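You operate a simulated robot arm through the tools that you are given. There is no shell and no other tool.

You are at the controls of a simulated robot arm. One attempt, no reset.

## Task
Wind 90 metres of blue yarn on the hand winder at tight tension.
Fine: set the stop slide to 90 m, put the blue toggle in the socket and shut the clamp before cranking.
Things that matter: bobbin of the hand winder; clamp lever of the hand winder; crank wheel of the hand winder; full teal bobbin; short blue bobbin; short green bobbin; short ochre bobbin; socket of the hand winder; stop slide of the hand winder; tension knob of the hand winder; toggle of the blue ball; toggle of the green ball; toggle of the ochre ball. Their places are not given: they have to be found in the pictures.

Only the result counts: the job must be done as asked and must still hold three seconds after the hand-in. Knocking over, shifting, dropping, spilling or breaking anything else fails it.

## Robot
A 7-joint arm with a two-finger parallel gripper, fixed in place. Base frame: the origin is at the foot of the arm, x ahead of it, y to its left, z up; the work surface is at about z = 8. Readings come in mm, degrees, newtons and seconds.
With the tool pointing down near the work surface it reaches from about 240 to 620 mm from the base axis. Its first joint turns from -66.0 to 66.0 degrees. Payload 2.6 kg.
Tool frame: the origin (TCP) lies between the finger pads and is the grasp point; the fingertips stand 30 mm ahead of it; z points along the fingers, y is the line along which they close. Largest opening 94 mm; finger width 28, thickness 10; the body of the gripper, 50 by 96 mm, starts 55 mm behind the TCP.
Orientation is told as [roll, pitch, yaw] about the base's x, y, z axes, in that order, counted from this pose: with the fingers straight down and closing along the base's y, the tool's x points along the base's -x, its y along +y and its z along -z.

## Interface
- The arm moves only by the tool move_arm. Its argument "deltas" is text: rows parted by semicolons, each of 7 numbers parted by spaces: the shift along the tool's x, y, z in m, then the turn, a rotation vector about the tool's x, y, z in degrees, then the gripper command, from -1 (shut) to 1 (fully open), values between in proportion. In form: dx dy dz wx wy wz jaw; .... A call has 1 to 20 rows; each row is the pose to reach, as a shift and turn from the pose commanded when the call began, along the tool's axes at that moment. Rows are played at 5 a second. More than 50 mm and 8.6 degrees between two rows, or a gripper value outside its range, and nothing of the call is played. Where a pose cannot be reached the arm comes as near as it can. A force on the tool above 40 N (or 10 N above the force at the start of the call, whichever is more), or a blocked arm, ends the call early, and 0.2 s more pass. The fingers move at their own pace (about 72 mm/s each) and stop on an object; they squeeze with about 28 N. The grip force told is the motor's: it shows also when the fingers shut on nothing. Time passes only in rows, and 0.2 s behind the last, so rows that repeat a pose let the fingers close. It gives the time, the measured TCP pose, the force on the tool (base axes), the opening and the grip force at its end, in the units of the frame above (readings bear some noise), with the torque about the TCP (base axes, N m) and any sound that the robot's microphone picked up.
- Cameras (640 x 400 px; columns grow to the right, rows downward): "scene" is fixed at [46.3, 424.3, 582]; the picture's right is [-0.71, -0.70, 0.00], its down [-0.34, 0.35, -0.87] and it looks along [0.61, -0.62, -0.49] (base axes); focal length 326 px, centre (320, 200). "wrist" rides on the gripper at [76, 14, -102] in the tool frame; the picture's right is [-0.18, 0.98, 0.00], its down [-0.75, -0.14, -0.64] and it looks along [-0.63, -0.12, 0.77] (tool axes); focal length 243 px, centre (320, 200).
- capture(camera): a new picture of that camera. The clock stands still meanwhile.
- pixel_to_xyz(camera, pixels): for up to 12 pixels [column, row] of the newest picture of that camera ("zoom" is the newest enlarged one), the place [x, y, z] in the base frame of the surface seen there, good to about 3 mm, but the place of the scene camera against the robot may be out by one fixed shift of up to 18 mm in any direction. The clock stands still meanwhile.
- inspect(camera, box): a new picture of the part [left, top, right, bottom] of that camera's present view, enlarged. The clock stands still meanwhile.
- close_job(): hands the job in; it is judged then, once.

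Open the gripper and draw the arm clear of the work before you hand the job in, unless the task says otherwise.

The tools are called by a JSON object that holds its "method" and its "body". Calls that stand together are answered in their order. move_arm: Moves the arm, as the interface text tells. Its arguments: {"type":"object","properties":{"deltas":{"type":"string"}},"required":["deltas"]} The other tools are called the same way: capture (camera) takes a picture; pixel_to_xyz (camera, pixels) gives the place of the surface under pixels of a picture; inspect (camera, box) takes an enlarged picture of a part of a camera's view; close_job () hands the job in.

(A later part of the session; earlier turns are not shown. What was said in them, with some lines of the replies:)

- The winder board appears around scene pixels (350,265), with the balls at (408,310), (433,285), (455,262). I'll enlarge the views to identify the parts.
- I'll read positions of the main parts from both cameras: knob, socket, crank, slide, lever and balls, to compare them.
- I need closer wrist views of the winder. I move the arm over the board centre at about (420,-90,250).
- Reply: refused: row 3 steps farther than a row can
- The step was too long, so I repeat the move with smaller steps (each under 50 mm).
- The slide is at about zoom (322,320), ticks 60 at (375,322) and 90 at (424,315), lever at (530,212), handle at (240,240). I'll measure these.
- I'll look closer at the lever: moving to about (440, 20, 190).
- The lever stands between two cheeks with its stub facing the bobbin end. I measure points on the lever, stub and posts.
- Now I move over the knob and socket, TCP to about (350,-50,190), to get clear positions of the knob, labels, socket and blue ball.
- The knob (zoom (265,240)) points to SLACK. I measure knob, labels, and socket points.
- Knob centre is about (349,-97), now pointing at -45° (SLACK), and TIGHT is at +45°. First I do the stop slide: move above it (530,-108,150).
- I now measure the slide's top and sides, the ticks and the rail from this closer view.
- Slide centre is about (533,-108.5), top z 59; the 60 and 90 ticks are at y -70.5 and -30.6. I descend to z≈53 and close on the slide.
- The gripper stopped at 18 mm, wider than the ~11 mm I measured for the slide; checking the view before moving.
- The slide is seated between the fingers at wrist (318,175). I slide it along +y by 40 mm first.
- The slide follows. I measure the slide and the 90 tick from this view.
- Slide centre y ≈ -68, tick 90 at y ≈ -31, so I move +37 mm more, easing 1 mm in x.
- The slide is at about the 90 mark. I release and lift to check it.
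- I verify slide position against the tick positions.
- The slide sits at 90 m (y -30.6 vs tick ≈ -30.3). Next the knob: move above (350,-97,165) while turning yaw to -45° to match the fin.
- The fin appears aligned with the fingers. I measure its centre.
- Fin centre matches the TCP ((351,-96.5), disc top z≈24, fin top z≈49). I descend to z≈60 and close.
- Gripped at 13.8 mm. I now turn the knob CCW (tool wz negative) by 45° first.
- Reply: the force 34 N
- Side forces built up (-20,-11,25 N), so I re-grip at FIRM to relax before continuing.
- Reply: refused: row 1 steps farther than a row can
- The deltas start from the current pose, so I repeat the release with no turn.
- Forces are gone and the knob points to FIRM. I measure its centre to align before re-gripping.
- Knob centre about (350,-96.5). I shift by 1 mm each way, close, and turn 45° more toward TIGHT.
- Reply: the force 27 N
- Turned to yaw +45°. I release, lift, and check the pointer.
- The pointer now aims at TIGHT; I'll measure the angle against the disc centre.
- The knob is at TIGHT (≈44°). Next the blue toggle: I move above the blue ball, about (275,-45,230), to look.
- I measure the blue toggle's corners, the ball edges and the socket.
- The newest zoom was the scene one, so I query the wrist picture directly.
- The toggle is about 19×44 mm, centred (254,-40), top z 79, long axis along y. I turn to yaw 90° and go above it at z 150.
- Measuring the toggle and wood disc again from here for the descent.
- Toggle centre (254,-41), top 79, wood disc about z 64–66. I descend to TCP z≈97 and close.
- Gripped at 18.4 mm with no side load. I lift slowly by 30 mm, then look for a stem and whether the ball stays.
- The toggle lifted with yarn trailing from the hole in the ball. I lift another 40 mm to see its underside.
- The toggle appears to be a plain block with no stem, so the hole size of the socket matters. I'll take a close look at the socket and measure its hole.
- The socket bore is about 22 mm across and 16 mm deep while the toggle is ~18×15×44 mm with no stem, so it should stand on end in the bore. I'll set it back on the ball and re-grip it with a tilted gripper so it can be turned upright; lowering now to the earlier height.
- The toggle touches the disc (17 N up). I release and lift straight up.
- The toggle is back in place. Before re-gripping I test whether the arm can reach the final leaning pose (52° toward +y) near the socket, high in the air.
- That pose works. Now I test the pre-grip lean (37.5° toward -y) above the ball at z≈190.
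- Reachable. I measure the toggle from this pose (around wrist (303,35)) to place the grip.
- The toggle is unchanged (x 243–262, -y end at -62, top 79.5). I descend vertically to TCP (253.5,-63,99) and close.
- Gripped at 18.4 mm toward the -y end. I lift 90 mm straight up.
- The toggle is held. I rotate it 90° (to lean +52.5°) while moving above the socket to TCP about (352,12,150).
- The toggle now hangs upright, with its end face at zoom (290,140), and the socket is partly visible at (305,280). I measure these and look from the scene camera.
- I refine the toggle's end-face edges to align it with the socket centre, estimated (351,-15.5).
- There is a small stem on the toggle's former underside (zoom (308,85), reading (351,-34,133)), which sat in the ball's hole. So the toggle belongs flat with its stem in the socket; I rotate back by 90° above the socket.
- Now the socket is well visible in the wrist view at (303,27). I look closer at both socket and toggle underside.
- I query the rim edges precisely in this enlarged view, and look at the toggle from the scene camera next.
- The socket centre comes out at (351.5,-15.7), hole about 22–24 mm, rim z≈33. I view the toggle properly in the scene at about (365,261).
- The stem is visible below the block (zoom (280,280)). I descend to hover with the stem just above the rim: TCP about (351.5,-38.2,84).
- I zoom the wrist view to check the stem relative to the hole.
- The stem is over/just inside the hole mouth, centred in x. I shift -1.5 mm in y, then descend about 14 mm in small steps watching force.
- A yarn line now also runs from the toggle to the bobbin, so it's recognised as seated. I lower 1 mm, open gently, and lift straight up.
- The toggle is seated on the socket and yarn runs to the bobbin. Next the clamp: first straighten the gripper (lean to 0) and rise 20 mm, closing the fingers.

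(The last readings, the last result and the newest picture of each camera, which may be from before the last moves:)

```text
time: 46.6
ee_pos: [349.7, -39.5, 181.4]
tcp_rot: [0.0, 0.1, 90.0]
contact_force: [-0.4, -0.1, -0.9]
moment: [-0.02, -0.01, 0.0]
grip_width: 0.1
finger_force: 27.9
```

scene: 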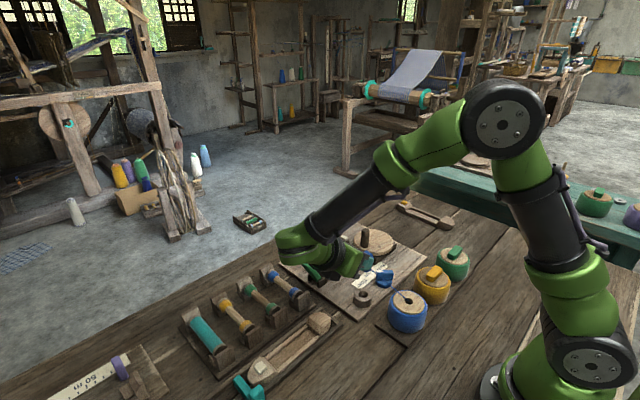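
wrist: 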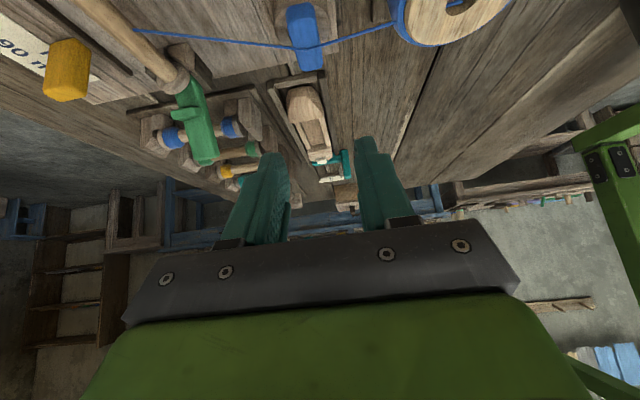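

Next I move to the +y side of the lever, (466,88,150), turning yaw back to 0.

{"method": "move_arm", "body": {"deltas": "-0.011 -0.01 0.002 0 0 7.5 -1; -0.021 -0.019 0.004 0 0 15 -1; -0.032 -0.029 0.006 0 0 22.5 -1; -0.043 -0.039 0.008 0 0 30 -1; -0.053 -0.048 0.01 0 0 37.5 -1; -0.064 -0.058 0.013 0 0 45 -1; -0.074 -0.068 0.016 0 0 52.5 -1; -0.085 -0.078 0.019 0 0 60 -1; -0.096 -0.087 0.022 0 0 67.5 -1; -0.106 -0.097 0.025 0 0 75 -1; -0.117 -0.107 0.028 0 0 82.5 -1; -0.1275 -0.1163 0.031 0 0 90 -1; -0.1275 -0.1163 0.031 0 0 90 -1"}}

{"method": "capture", "body": {"camera": "wrist"}}

{"method": "inspect", "body": {"camera": "wrist", "box": [150, 0, 390, 160]}}

```text
time: 49.4
ee_pos: [465.8, 89.2, 148.6]
tcp_rot: [0.0, 0.0, 0.0]
contact_force: [-0.1, -0.2, 0.5]
moment: [0.01, 0.0, -0.01]
grip_width: 0.2
finger_force: 28.3
```

```text
taken
```

wrist: 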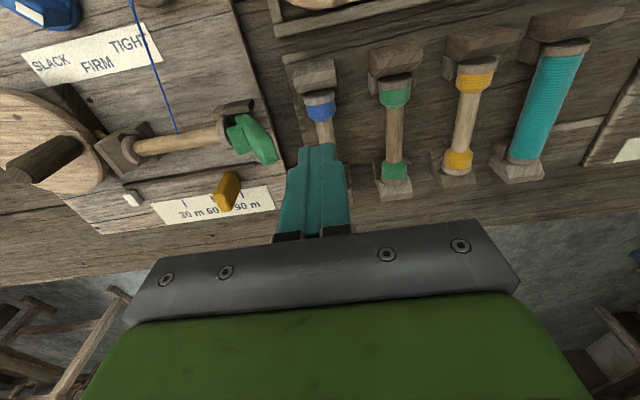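

```text
2.50 times, centred on (270, 80) of wrist
```

zoom: 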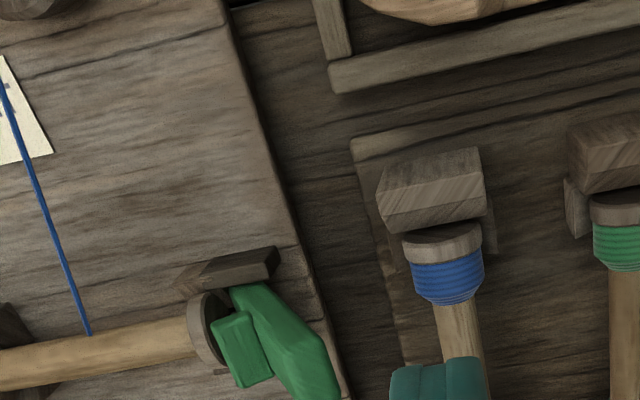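

I check heights of the neighbouring bobbin stand and the lever before descending.

{"method": "pixel_to_xyz", "body": {"camera": "zoom", "pixels": [[430, 185], [440, 280], [300, 370], [325, 380], [260, 310], [240, 350], [235, 375], [245, 290], [330, 350], [205, 330], [230, 265], [315, 330]]}}

```text
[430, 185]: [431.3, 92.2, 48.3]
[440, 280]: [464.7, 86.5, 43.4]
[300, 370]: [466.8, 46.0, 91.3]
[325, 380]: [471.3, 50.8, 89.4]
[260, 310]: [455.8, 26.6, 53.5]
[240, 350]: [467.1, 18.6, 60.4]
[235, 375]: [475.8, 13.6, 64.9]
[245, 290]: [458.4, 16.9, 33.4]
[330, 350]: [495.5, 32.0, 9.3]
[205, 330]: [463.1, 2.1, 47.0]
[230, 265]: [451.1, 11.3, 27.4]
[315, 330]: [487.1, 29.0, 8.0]
```

Nothing near exceeds z 48 on the far side; lever tip is at (467,46,91). I descend to tip height z≈80 at y=82, then push toward -y to y≈55.

{"method": "move_arm", "body": {"deltas": "0 -0.004 0.02 0 0 0 -1; 0 -0.007 0.038 0 0 0 -1; 0 -0.017 0.038 0 0 0 -1; 0 -0.024 0.038 0 0 0 -1; 0 -0.029 0.038 0 0 0 -1; 0 -0.034 0.038 0 0 0 -1"}}

{"method": "capture", "body": {"camera": "wrist"}}

```text
time: 50.8
ee_pos: [467.8, 53.5, 111.7]
tcp_rot: [0.1, 0.1, -0.2]
contact_force: [1.1, 0.6, 1.7]
moment: [0.05, -0.04, -0.01]
grip_width: 0.0
finger_force: 28.0
```

```text
taken
```

wrist: 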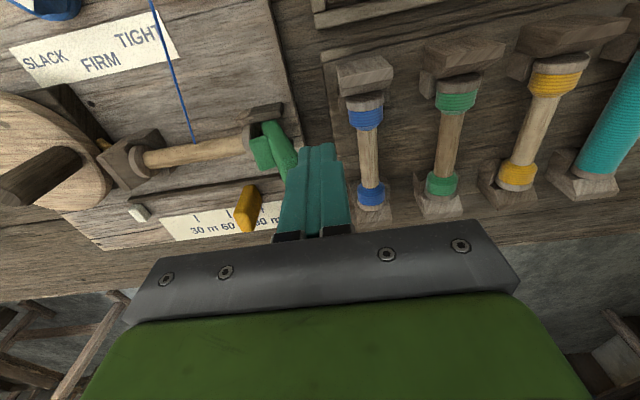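

The finger is at the lever with little force. I keep pushing toward -y in 5 mm steps.

{"method": "move_arm", "body": {"deltas": "0 -0.005 0 0 0 0 -1; 0 -0.01 0 0 0 0 -1; 0 -0.015 0 0 0 0 -1; 0 -0.02 0 0 0 0 -1"}}

{"method": "capture", "body": {"camera": "wrist"}}

{"method": "inspect", "body": {"camera": "scene", "box": [285, 230, 355, 290]}}

```text
time: 51.8
ee_pos: [465.9, 33.2, 112.3]
tcp_rot: [0.0, -0.1, -0.2]
contact_force: [-1.1, 1.3, 0.1]
moment: [-0.01, 0.04, 0.01]
grip_width: 0.0
finger_force: 28.1
```

```text
taken
```

wrist: 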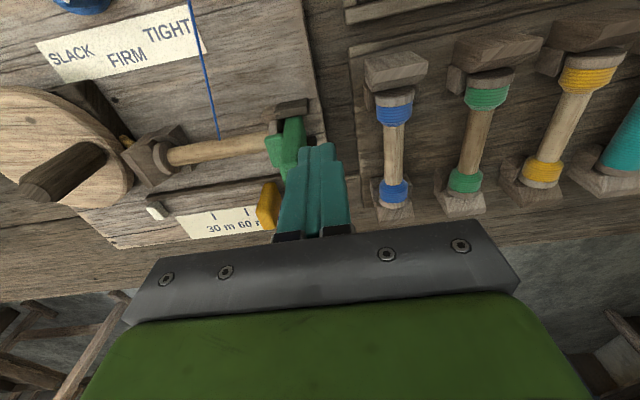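

```text
6.67 times, centred on (320, 260) of scene
```

zoom: 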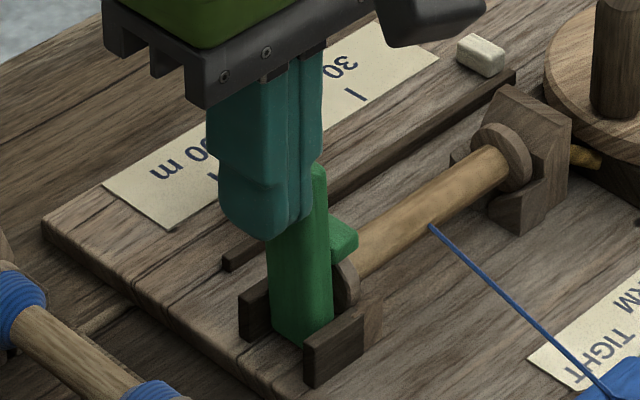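

The lever is nearly upright and the stub nearly touches the bobbin end. I continue in 4 mm steps until resistance.

{"method": "move_arm", "body": {"deltas": "0 -0.004 0 0 0 0 -1; 0 -0.008 0 0 0 0 -1; 0 -0.012 0 0 0 0 -1"}}

{"method": "inspect", "body": {"camera": "scene", "box": [285, 230, 355, 290]}}

{"method": "capture", "body": {"camera": "wrist"}}

```text
time: 52.6
ee_pos: [466.1, 25.9, 113.6]
tcp_rot: [0.5, -0.1, 0.3]
contact_force: [7.4, 23.1, 1.2]
moment: [0.63, -0.16, 0.02]
grip_width: 0.0
finger_force: 28.4
```

```text
6.67 times, centred on (320, 260) of scene
```

zoom: 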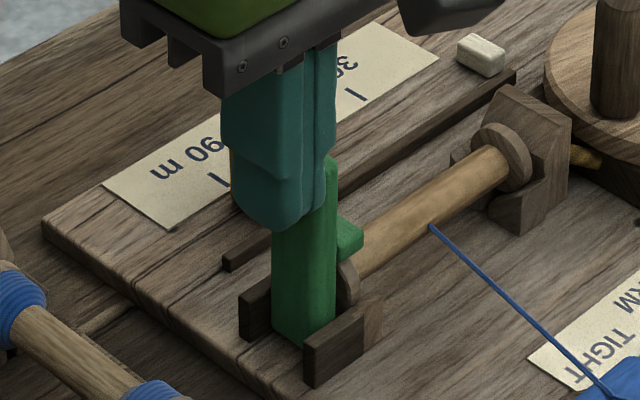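

```text
taken
```

wrist: 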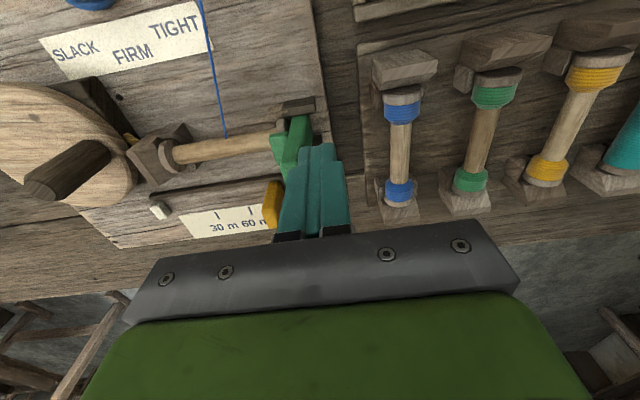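

The lever meets a stop (23 N) standing upright. I press 2 mm more and then back off to see whether it stays.

{"method": "move_arm", "body": {"deltas": "0 -0.002 0 0 0 0 -1; 0 -0.002 0 0 0 0 -1; 0 0.02 0 0 0 0 -1; 0 0.05 0 0 0 0 -1; 0 0.05 -0.04 0 0 0 -1; 0 0.05 -0.07 0 0 0 -1"}}

{"method": "inspect", "body": {"camera": "scene", "box": [285, 230, 355, 290]}}

{"method": "capture", "body": {"camera": "wrist"}}

```text
time: 54.0
ee_pos: [467.6, 70.1, 182.2]
tcp_rot: [-0.1, 0.0, -0.1]
contact_force: [0.3, -0.9, -0.5]
moment: [0.01, 0.0, 0.01]
grip_width: 0.3
finger_force: 28.2
```

```text
6.67 times, centred on (320, 260) of scene
```

zoom: 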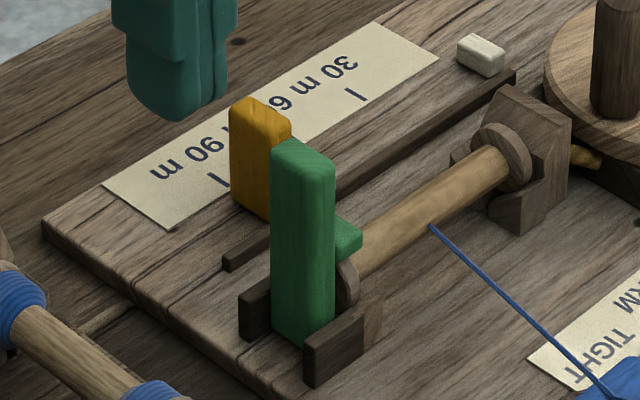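

```text
taken
```

wrist: 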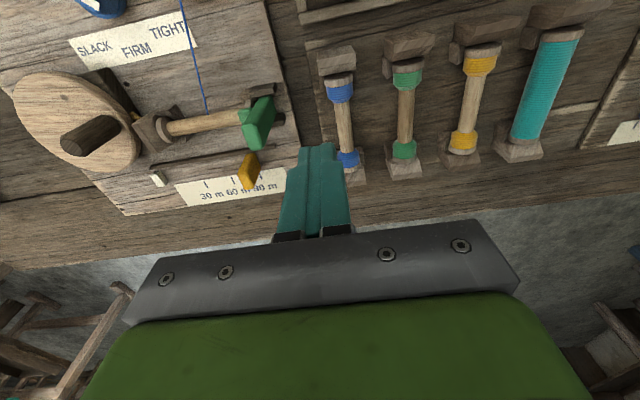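

The lever stays upright and closed. I recheck the slide's position as well as lever and wheel points.

{"method": "inspect", "body": {"camera": "wrist", "box": [140, 70, 300, 220]}}

{"method": "pixel_to_xyz", "body": {"camera": "zoom", "pixels": [[190, 300], [295, 285], [325, 260], [375, 258], [330, 290], [375, 290], [370, 90], [410, 100], [380, 130], [345, 150], [430, 60], [390, 60]]}}

```text
2.67 times, centred on (220, 145) of wrist
```

zoom: 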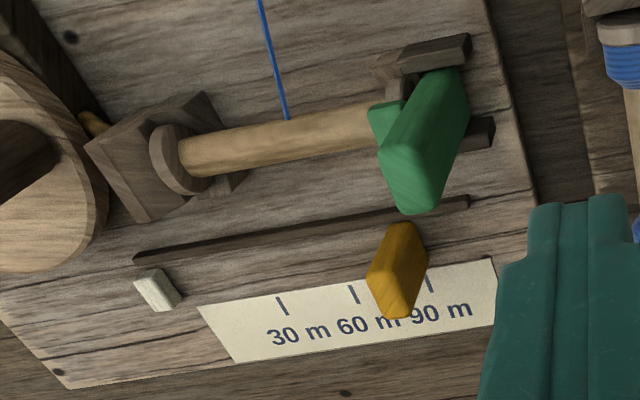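

```text
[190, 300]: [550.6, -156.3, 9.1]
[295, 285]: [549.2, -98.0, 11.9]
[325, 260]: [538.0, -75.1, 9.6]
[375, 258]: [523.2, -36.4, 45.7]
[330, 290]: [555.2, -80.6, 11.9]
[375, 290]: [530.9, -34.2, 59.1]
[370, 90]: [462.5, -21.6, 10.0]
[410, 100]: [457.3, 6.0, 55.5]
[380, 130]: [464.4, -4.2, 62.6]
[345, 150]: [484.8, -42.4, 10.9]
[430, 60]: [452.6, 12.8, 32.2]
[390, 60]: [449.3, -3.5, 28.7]
```

{"method": "pixel_to_xyz", "body": {"camera": "zoom", "pixels": [[283, 306], [355, 296], [429, 284], [372, 285], [420, 278], [385, 310], [415, 305], [400, 240], [415, 245], [395, 275], [410, 185], [440, 90]]}}

```text
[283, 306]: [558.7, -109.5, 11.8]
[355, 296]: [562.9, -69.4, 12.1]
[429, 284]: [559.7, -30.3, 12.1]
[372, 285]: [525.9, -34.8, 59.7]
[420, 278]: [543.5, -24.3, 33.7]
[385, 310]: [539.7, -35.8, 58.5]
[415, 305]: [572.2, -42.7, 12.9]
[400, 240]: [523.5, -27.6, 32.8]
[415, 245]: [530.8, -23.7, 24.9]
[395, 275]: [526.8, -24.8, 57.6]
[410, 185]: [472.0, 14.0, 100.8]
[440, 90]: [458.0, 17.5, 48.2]
```

The slide is still at 90 and the lever is vertical. Now I move over the crank wheel at about (430,-170,210) to measure it.

{"method": "move_arm", "body": {"deltas": "0.006 -0.04 -0.005 0 0 0 -1; 0.012 -0.08 -0.01 0 0 0 -0.5; 0.018 -0.12 -0.015 0 0 0 0; 0.025 -0.16 -0.02 0 0 0 0; 0.031 -0.2 -0.025 0 0 0 0; 0.037 -0.24 -0.028 0 0 0 0; 0.037 -0.24 -0.028 0 0 0 0"}}

{"method": "capture", "body": {"camera": "wrist"}}

{"method": "inspect", "body": {"camera": "wrist", "box": [220, 20, 440, 180]}}

```text
time: 55.6
ee_pos: [428.1, -170.0, 212.7]
tcp_rot: [0.0, 0.0, 0.0]
contact_force: [0.6, -0.3, 0.5]
moment: [0.01, 0.02, 0.0]
grip_width: 47.2
finger_force: 0.2
```

```text
taken
```

wrist: 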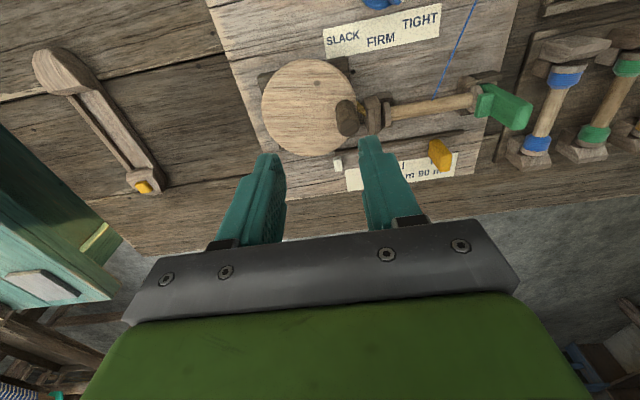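

```text
2.50 times, centred on (330, 100) of wrist
```

zoom: 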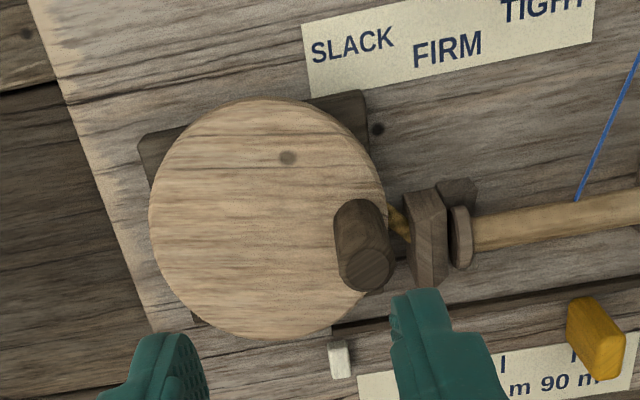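

I measure the wheel rim, handle top and base, and confirm the lever tip.

{"method": "pixel_to_xyz", "body": {"camera": "zoom", "pixels": [[155, 220], [380, 200], [262, 105], [262, 335], [180, 145], [345, 120], [190, 300], [368, 270], [355, 268], [390, 268], [360, 210], [375, 250]]}}

{"method": "pixel_to_xyz", "body": {"camera": "wrist", "pixels": [[517, 108], [525, 115], [500, 100], [346, 127], [339, 165], [441, 150]]}}

```text
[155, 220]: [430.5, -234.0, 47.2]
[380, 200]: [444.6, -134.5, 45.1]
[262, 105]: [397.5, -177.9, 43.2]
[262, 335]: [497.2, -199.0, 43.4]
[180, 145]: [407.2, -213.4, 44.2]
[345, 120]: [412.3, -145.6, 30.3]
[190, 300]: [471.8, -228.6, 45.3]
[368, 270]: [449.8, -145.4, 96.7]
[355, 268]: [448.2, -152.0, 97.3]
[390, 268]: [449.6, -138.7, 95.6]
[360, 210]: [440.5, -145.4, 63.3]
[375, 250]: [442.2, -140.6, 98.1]
```

```text
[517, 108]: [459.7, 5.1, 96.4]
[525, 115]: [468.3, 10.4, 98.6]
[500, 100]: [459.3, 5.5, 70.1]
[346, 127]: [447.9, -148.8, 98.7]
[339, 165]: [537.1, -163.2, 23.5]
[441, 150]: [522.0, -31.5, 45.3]
```

Wheel centre ≈ (447,-185), radius ≈ 50; handle top at (448.5,-145.3,97), about 15 mm thick, crank radius ≈ 40. I check the height of the bobbin post next to the handle before descending.

{"method": "pixel_to_xyz", "body": {"camera": "wrist", "pixels": [[372, 100], [368, 100], [378, 100], [372, 112], [385, 95], [387, 112], [362, 108]]}}

{"method": "inspect", "body": {"camera": "scene", "box": [325, 215, 405, 275]}}

```text
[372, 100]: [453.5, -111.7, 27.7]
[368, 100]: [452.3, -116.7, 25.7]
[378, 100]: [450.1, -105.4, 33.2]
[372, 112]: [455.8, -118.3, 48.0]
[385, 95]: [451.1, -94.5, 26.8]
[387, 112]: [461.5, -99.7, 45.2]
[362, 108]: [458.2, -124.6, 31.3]
```

```text
6.67 times, centred on (365, 245) of scene
```

zoom: 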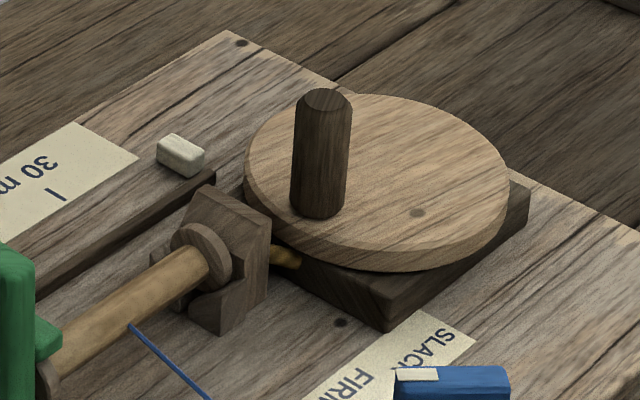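

The post top is at about z 48–50. I'll descend to TCP z=88 (tips 58) over the handle and grip it.

{"method": "move_arm", "body": {"deltas": "-0.0204 0.0247 0.03 0 0 0 -0.2; -0.0204 0.0247 0.065 0 0 0 -0.2; -0.0204 0.0247 0.1 0 0 0 -0.2; -0.0204 0.0247 0.1247 0 0 0 -0.2; -0.0204 0.0247 0.1247 0 0 0 -0.2; -0.0204 0.0247 0.1247 0 0 0 -1; -0.0204 0.0247 0.1247 0 0 0 -1; -0.0204 0.0247 0.1247 0 0 0 -1"}}

{"method": "capture", "body": {"camera": "wrist"}}

{"method": "inspect", "body": {"camera": "scene", "box": [325, 205, 405, 275]}}

```text
time: 57.4
ee_pos: [451.0, -145.0, 85.2]
tcp_rot: [-0.2, -0.1, -0.1]
contact_force: [0.3, -18.4, -7.0]
moment: [0.91, -0.63, 0.0]
grip_width: 21.6
finger_force: 44.7
```

```text
taken
```

wrist: 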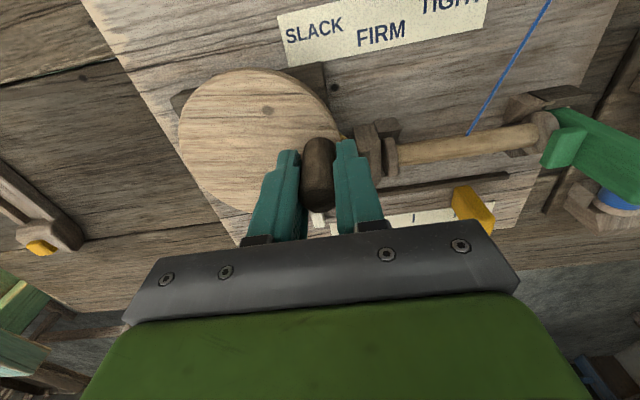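

```text
5.71 times, centred on (365, 240) of scene
```

zoom: 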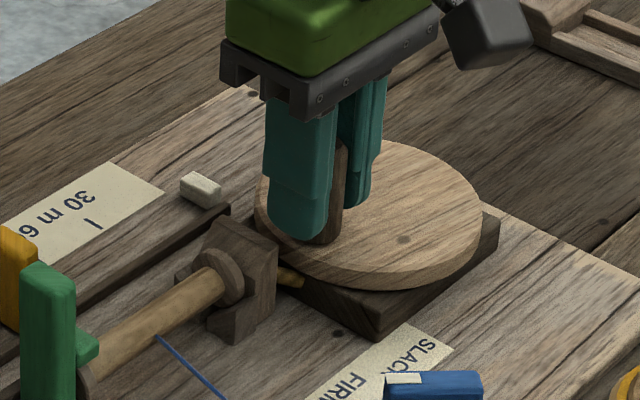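

The handle is gripped (21.6 mm). I try a small 20° clockwise arc first (handle toward +x) and watch the force and counter.

{"method": "move_arm", "body": {"deltas": "-0.0034 -0.0018 0 0 0 0 -1; -0.0067 -0.0025 0 0 0 0 -1; -0.01 -0.0035 0 0 0 0 -1; -0.0131 -0.0048 0 0 0 0 -1"}}

{"method": "inspect", "body": {"camera": "scene", "box": [325, 205, 405, 275]}}

{"method": "capture", "body": {"camera": "wrist"}}

```text
time: 58.4
ee_pos: [462.7, -148.1, 84.7]
tcp_rot: [-0.1, 0.2, 0.0]
contact_force: [-4.5, -8.6, -14.4]
moment: [-1.06, 0.0, -0.03]
grip_width: 21.3
finger_force: 44.9
```

```text
5.71 times, centred on (365, 240) of scene
```

zoom: 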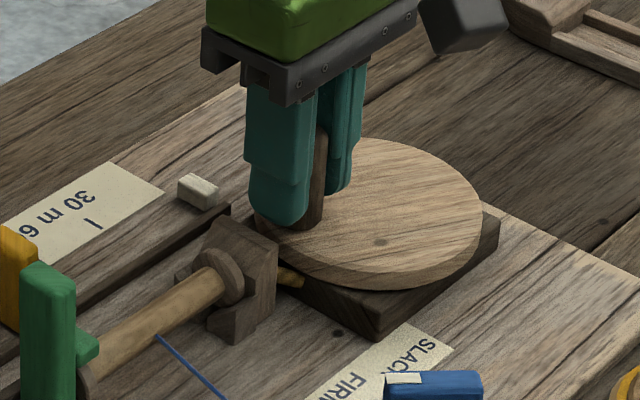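

```text
taken
```

wrist: 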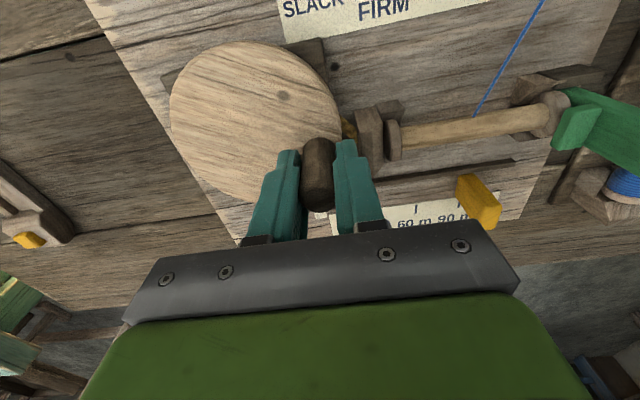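

Clockwise works: the wheel turned and the white counter moved a bit toward the scale. I continue clockwise for a half turn in 20° rows around centre ≈ (448.5,-186.5), radius 39.5.

{"method": "move_arm", "body": {"deltas": "-0.01188 -0.00686 0 0 0 0 -1; -0.0207 -0.01737 0 0 0 0 -1; -0.02539 -0.03026 0 0 0 0 -1; -0.02539 -0.04397 0 0 0 0 -1; -0.0207 -0.05687 0 0 0 0 -1; -0.01188 -0.06738 0 0 0 0 -1; 0 -0.07424 0 0 0 0 -1; 0.01351 -0.07662 0 0 0 0 -1"}}

{"method": "inspect", "body": {"camera": "scene", "box": [315, 205, 405, 275]}}

{"method": "capture", "body": {"camera": "wrist"}}

```text
time: 60.2
ee_pos: [450.1, -225.7, 86.4]
tcp_rot: [0.0, 0.0, 0.0]
contact_force: [1.0, -0.1, -9.0]
moment: [-0.73, -0.24, -0.03]
grip_width: 21.6
finger_force: 44.8
```

```text
5.71 times, centred on (360, 240) of scene
```

zoom: 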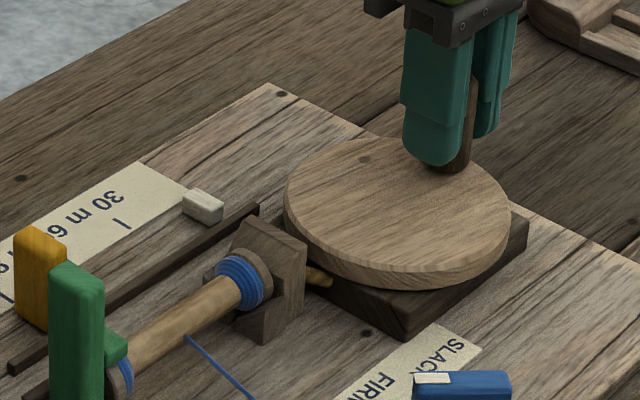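

```text
taken
```

wrist: 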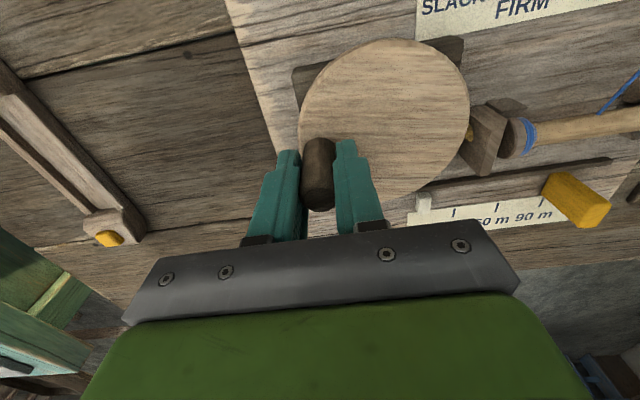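

Forces are small, blue yarn shows on the bobbin and the counter advanced. I measure the counter (wrist (422,203)) to gauge travel per turn.

{"method": "pixel_to_xyz", "body": {"camera": "wrist", "pixels": [[422, 200], [424, 208], [422, 197], [453, 212], [498, 206], [575, 195]]}}

{"method": "pixel_to_xyz", "body": {"camera": "scene", "pixels": [[340, 241]]}}

```text
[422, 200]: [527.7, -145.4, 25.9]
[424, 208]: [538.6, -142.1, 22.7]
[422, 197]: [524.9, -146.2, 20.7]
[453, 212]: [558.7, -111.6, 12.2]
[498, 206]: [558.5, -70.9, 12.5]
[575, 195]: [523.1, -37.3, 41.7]
```

```text
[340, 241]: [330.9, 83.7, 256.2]
```

About 17–18 mm of counter travel for the half turn. I crank one full clockwise turn now.

{"method": "move_arm", "body": {"deltas": "0.01351 0.00238 0 0 0 0 -1; 0.02539 0.00924 0 0 0 0 -1; 0.03421 0.01975 0 0 0 0 -1; 0.0389 0.03264 0 0 0 0 -1; 0.0389 0.04636 0 0 0 0 -1; 0.03421 0.05925 0 0 0 0 -1; 0.02539 0.06976 0 0 0 0 -1; 0.01351 0.07662 0 0 0 0 -1; 0 0.079 0 0 0 0 -1; -0.01351 0.07662 0 0 0 0 -1; -0.02539 0.06976 0 0 0 0 -1; -0.03421 0.05925 0 0 0 0 -1; -0.0389 0.04636 0 0 0 0 -1; -0.0389 0.03264 0 0 0 0 -1; -0.03421 0.01975 0 0 0 0 -1; -0.02539 0.00924 0 0 0 0 -1; -0.01351 0.00238 0 0 0 0 -1; 0 0 0 0 0 0 -1"}}

{"method": "capture", "body": {"camera": "wrist"}}

{"method": "inspect", "body": {"camera": "scene", "box": [295, 215, 405, 285]}}

```text
time: 64.0
ee_pos: [448.8, -224.6, 86.2]
tcp_rot: [0.0, 0.1, -0.1]
contact_force: [0.0, -2.8, 8.2]
moment: [0.74, 1.16, 0.03]
grip_width: 21.3
finger_force: 44.8
```

```text
taken
```

wrist: 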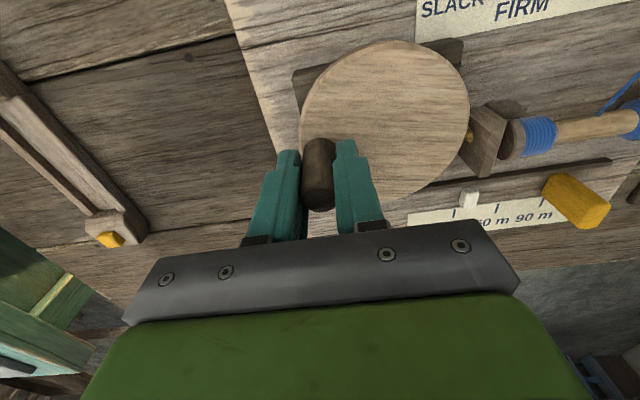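

```text
5.71 times, centred on (350, 250) of scene
```

zoom: 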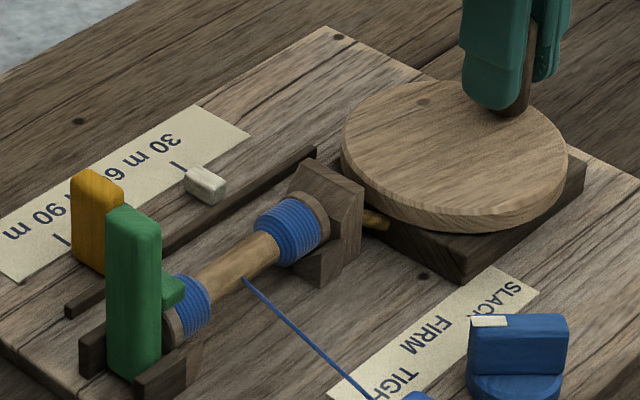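

The bobbin is filling from both ends. I measure the counter again at (468,198).

{"method": "pixel_to_xyz", "body": {"camera": "wrist", "pixels": [[468, 196], [469, 203], [466, 193], [455, 212], [497, 206], [560, 195], [590, 205]]}}

```text
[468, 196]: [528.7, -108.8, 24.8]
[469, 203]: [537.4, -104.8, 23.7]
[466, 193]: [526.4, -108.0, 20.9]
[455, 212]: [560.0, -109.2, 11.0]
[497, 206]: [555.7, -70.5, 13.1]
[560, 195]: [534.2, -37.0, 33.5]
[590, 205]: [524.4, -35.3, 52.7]
```

37 mm per turn; about 1.7 turns remain before the counter meets the slide. I crank one more full turn.

{"method": "move_arm", "body": {"deltas": "0.01351 0.00238 0 0 0 0 -1; 0.02539 0.00924 0 0 0 0 -1; 0.03421 0.01975 0 0 0 0 -1; 0.0389 0.03264 0 0 0 0 -1; 0.0389 0.04636 0 0 0 0 -1; 0.03421 0.05925 0 0 0 0 -1; 0.02539 0.06976 0 0 0 0 -1; 0.01351 0.07662 0 0 0 0 -1; 0 0.079 0 0 0 0 -1; -0.01351 0.07662 0 0 0 0 -1; -0.02539 0.06976 0 0 0 0 -1; -0.03421 0.05925 0 0 0 0 -1; -0.0389 0.04636 0 0 0 0 -1; -0.0389 0.03264 0 0 0 0 -1; -0.03421 0.01975 0 0 0 0 -1; -0.02539 0.00924 0 0 0 0 -1; -0.01351 0.00238 0 0 0 0 -1; 0 0 0 0 0 0 -1"}}

{"method": "capture", "body": {"camera": "wrist"}}

{"method": "inspect", "body": {"camera": "scene", "box": [295, 215, 405, 285]}}

{"method": "pixel_to_xyz", "body": {"camera": "wrist", "pixels": [[512, 192], [512, 198], [514, 188], [500, 196], [523, 190]]}}

```text
time: 67.8
ee_pos: [449.0, -225.2, 85.4]
tcp_rot: [0.0, 0.0, -0.1]
contact_force: [0.9, -1.8, 3.5]
moment: [-0.29, -0.78, 0.01]
grip_width: 21.3
finger_force: 45.1
```

```text
taken
```

wrist: 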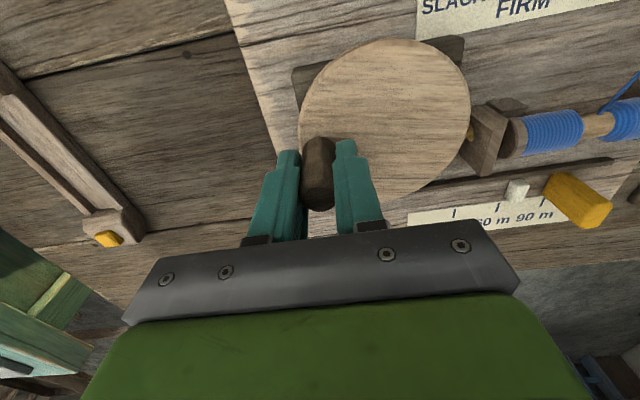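

```text
5.71 times, centred on (350, 250) of scene
```

zoom: 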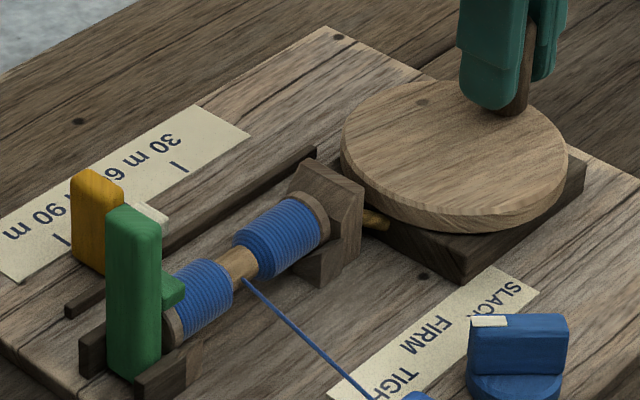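

```text
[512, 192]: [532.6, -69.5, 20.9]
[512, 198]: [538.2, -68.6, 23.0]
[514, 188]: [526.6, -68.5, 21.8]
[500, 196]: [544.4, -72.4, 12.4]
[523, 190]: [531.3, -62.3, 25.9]
```

Counter at -68.5; roughly 0.65 turn remains. I crank a half turn and check.

{"method": "move_arm", "body": {"deltas": "0.01351 0.00238 0 0 0 0 -1; 0.02539 0.00924 0 0 0 0 -1; 0.03421 0.01975 0 0 0 0 -1; 0.0389 0.03264 0 0 0 0 -1; 0.0389 0.04636 0 0 0 0 -1; 0.03421 0.05925 0 0 0 0 -1; 0.02539 0.06976 0 0 0 0 -1; 0.01351 0.07662 0 0 0 0 -1; 0 0.079 0 0 0 0 -1"}}

{"method": "capture", "body": {"camera": "wrist"}}

{"method": "inspect", "body": {"camera": "scene", "box": [295, 215, 405, 285]}}

{"method": "inspect", "body": {"camera": "wrist", "box": [330, 100, 530, 240]}}

```text
time: 69.8
ee_pos: [447.8, -145.6, 84.8]
tcp_rot: [0.2, 0.6, -0.2]
contact_force: [-33.7, 12.5, 13.5]
moment: [-1.18, 0.51, -0.03]
grip_width: 21.3
finger_force: 45.1
```

```text
taken
```

wrist: 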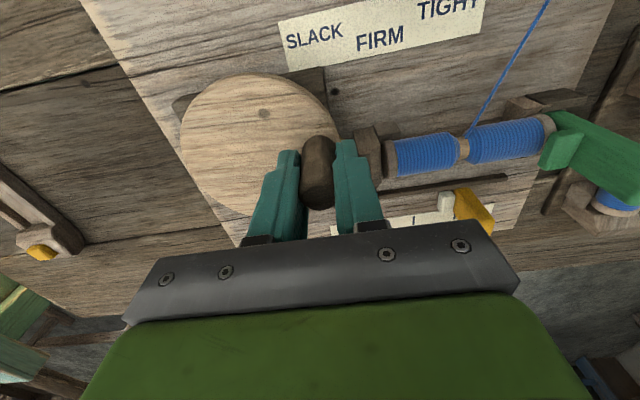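

```text
5.71 times, centred on (350, 250) of scene
```

zoom: 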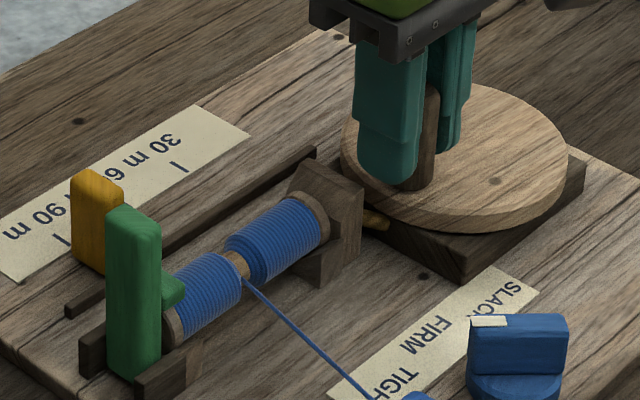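

```text
2.86 times, centred on (430, 170) of wrist
```

zoom: 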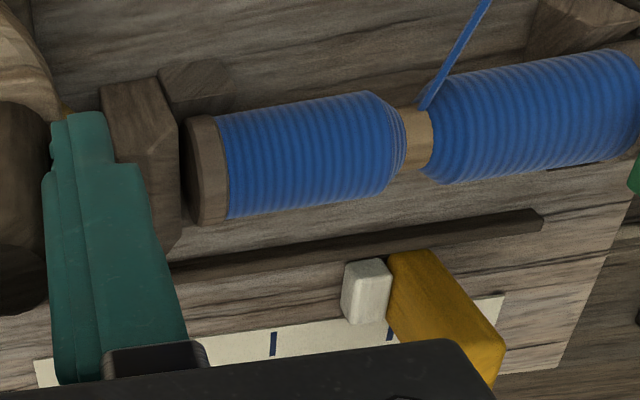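

The counter now touches the slide and the crank resists with about 34 N after three full turns. I press 1 mm further to confirm it's blocked, then relax the command.

{"method": "move_arm", "body": {"deltas": "-0.001 0 0 0 0 0 -1; -0.001 0 0 0 0 0 -1; -0.001 0 0 0 0 0 -1"}}

{"method": "inspect", "body": {"camera": "wrist", "box": [330, 100, 530, 240]}}

{"method": "pixel_to_xyz", "body": {"camera": "zoom", "pixels": [[365, 270], [355, 295], [390, 275], [273, 345], [390, 332], [415, 265], [440, 290], [440, 280]]}}

```text
time: 70.6
ee_pos: [449.5, -145.4, 84.7]
tcp_rot: [0.3, 0.6, -0.4]
contact_force: [-33.5, 11.0, 11.2]
moment: [-0.95, 0.33, -0.05]
grip_width: 21.2
finger_force: 45.1
```

```text
2.86 times, centred on (430, 170) of wrist
```

zoom: 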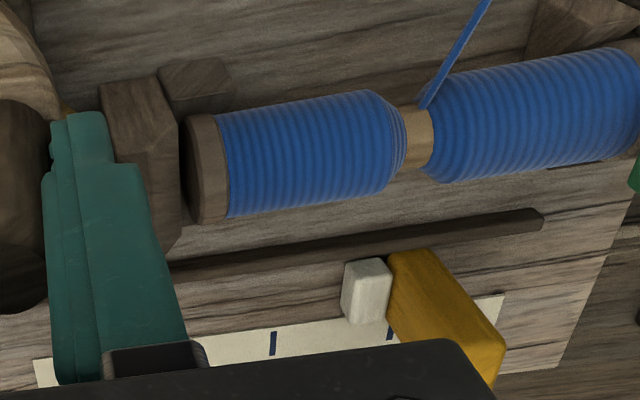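

```text
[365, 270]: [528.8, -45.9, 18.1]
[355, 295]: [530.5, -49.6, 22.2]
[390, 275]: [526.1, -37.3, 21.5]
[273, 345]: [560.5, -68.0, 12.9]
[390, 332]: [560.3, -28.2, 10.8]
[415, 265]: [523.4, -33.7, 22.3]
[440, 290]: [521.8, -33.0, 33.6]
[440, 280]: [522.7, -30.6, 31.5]
```

Force stays at the grip's slip limit and the counter doesn't move: the crank is against the stop. I relax the command by 2.5 mm, open the fingers and lift clear.

{"method": "move_arm", "body": {"deltas": "0.0025 0 0 0 0 0 -1; 0.0025 0 0 0 0 0 -0.4; 0.0025 0 0 0 0 0 -0.2; 0.0025 0 0 0 0 0 -0.2; 0.0025 0 -0.03 0 0 0 -0.2; 0.0025 0 -0.07 0 0 0 0; 0.0025 0 -0.11 0 0 0 0; 0.0025 0 -0.14 0 0 0 0"}}

{"method": "capture", "body": {"camera": "wrist"}}

{"method": "inspect", "body": {"camera": "scene", "box": [275, 215, 435, 325]}}

{"method": "inspect", "body": {"camera": "wrist", "box": [260, 30, 500, 190]}}

```text
time: 72.4
ee_pos: [449.3, -144.3, 227.6]
tcp_rot: [-0.1, 0.0, -0.1]
contact_force: [-0.1, 0.5, -0.8]
moment: [0.01, 0.0, 0.0]
grip_width: 47.0
finger_force: 0.1
```

```text
taken
```

wrist: 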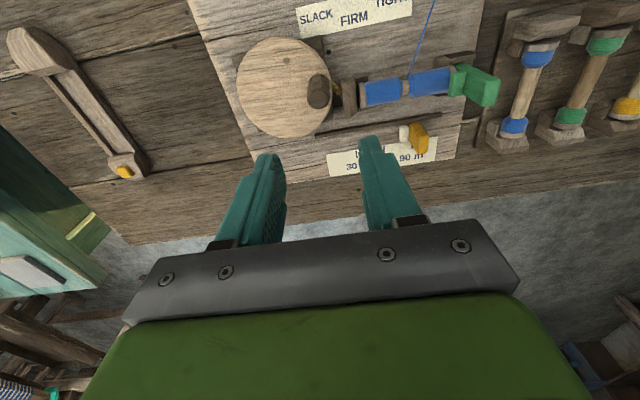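

```text
3.64 times, centred on (355, 270) of scene
```

zoom: 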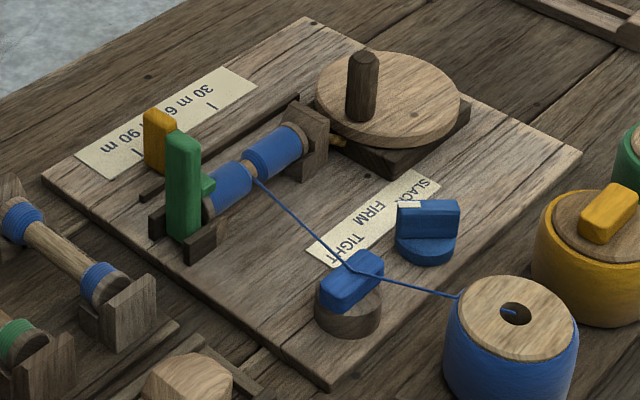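

```text
2.50 times, centred on (380, 110) of wrist
```

zoom: 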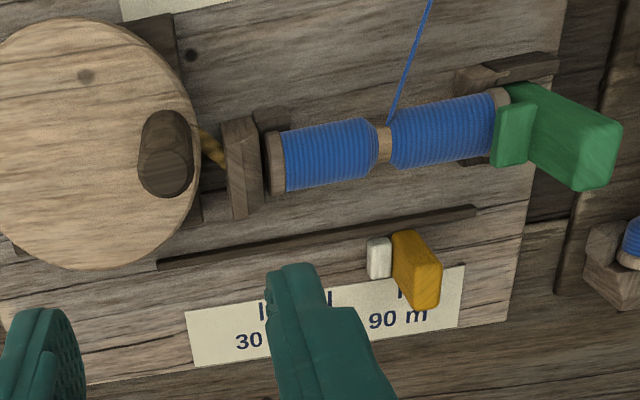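

I verify slide, counter, lever tip and handle positions.

{"method": "pixel_to_xyz", "body": {"camera": "zoom", "pixels": [[395, 245], [415, 240], [402, 270], [432, 262], [418, 300], [437, 295], [378, 250], [402, 294], [605, 150], [580, 175], [165, 175], [595, 120]]}}

```text
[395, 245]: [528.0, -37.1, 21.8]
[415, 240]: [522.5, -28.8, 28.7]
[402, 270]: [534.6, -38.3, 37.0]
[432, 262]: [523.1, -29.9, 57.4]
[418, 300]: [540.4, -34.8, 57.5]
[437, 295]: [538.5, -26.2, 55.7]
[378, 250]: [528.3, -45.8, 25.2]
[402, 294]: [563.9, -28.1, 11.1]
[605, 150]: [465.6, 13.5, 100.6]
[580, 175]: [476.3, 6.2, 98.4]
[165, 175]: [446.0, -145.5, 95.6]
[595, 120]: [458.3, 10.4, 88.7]
```

Everything checks: slide at -30.5 (90 m), counter against it, lever upright, knob at TIGHT, toggle in the socket. I open the gripper and retreat high.

{"method": "move_arm", "body": {"deltas": "0.024 -0.002 -0.03 0 0 0 1; 0.048 -0.004 -0.06 0 0 0 1; 0.072 -0.006 -0.09 0 0 0 1; 0.096 -0.009 -0.115 0 0 0 1; 0.119 -0.011 -0.13 0 0 0 1; 0.119 -0.011 -0.13 0 0 0 1; 0.119 -0.011 -0.13 0 0 0 1"}}

{"method": "capture", "body": {"camera": "scene"}}

{"method": "capture", "body": {"camera": "wrist"}}

{"method": "inspect", "body": {"camera": "wrist", "box": [220, 0, 460, 200]}}

```text
time: 74.0
ee_pos: [327.7, -158.6, 356.9]
tcp_rot: [0.0, -0.1, 0.0]
contact_force: [-0.8, -0.5, 0.0]
moment: [-0.01, -0.01, 0.01]
grip_width: 94.1
finger_force: 0.1
```

```text
taken
```

scene: 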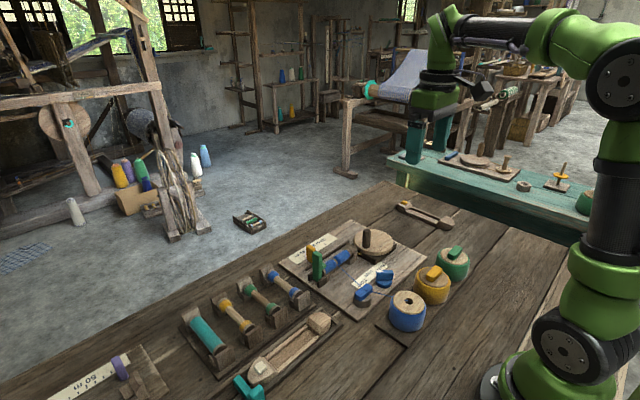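

```text
taken
```

wrist: 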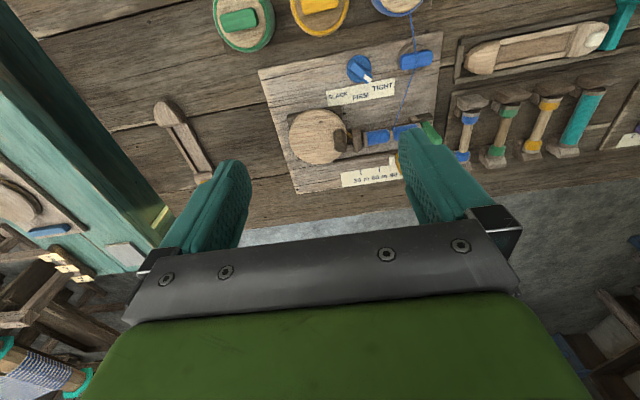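

```text
2.00 times, centred on (340, 100) of wrist
```

zoom: 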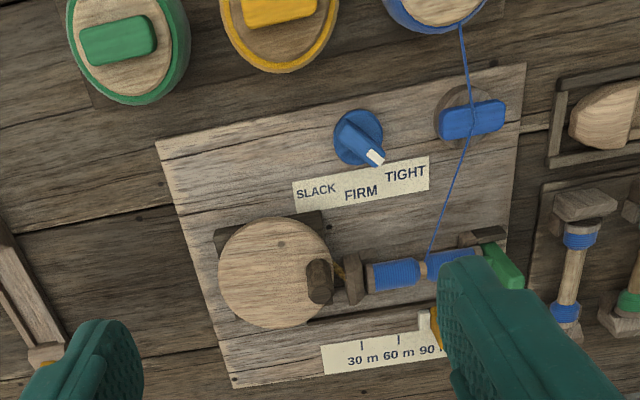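

The final views show the blue yarn wound, the pointer at TIGHT, the toggle in the socket and everything else undisturbed, with the arm clear. I hand the job in.

{"method": "close_job", "body": {}}

```text
The job is handed in.
```

I wound the blue yarn on the hand winder to the 90 m stop at tight tension and handed the job in. The hand-in gave no verdict.

- **Stop slide:** it sits on the 90 m mark, and the counter is now against it.
- **Tension knob:** I turned it from SLACK to TIGHT, and the pointer was still there in the last picture.
- **Blue toggle:** it is seated in the socket, with yarn running from the ball to the bobbin.
- **Clamp lever:** I pushed it upright against its stop before cranking, and it stayed.
- **Crank:** I turned it about three full turns clockwise until it would go no further. A short stretch of bare core still shows in the middle of the bobbin.

I lifted the toggle once, set it back on the ball and gripped it again, because I first thought it had to stand on end. It has a short stem underneath, so it lies flat in the socket. Nothing else looked shifted in the final pictures. The gripper is open and the arm is clear of the work.
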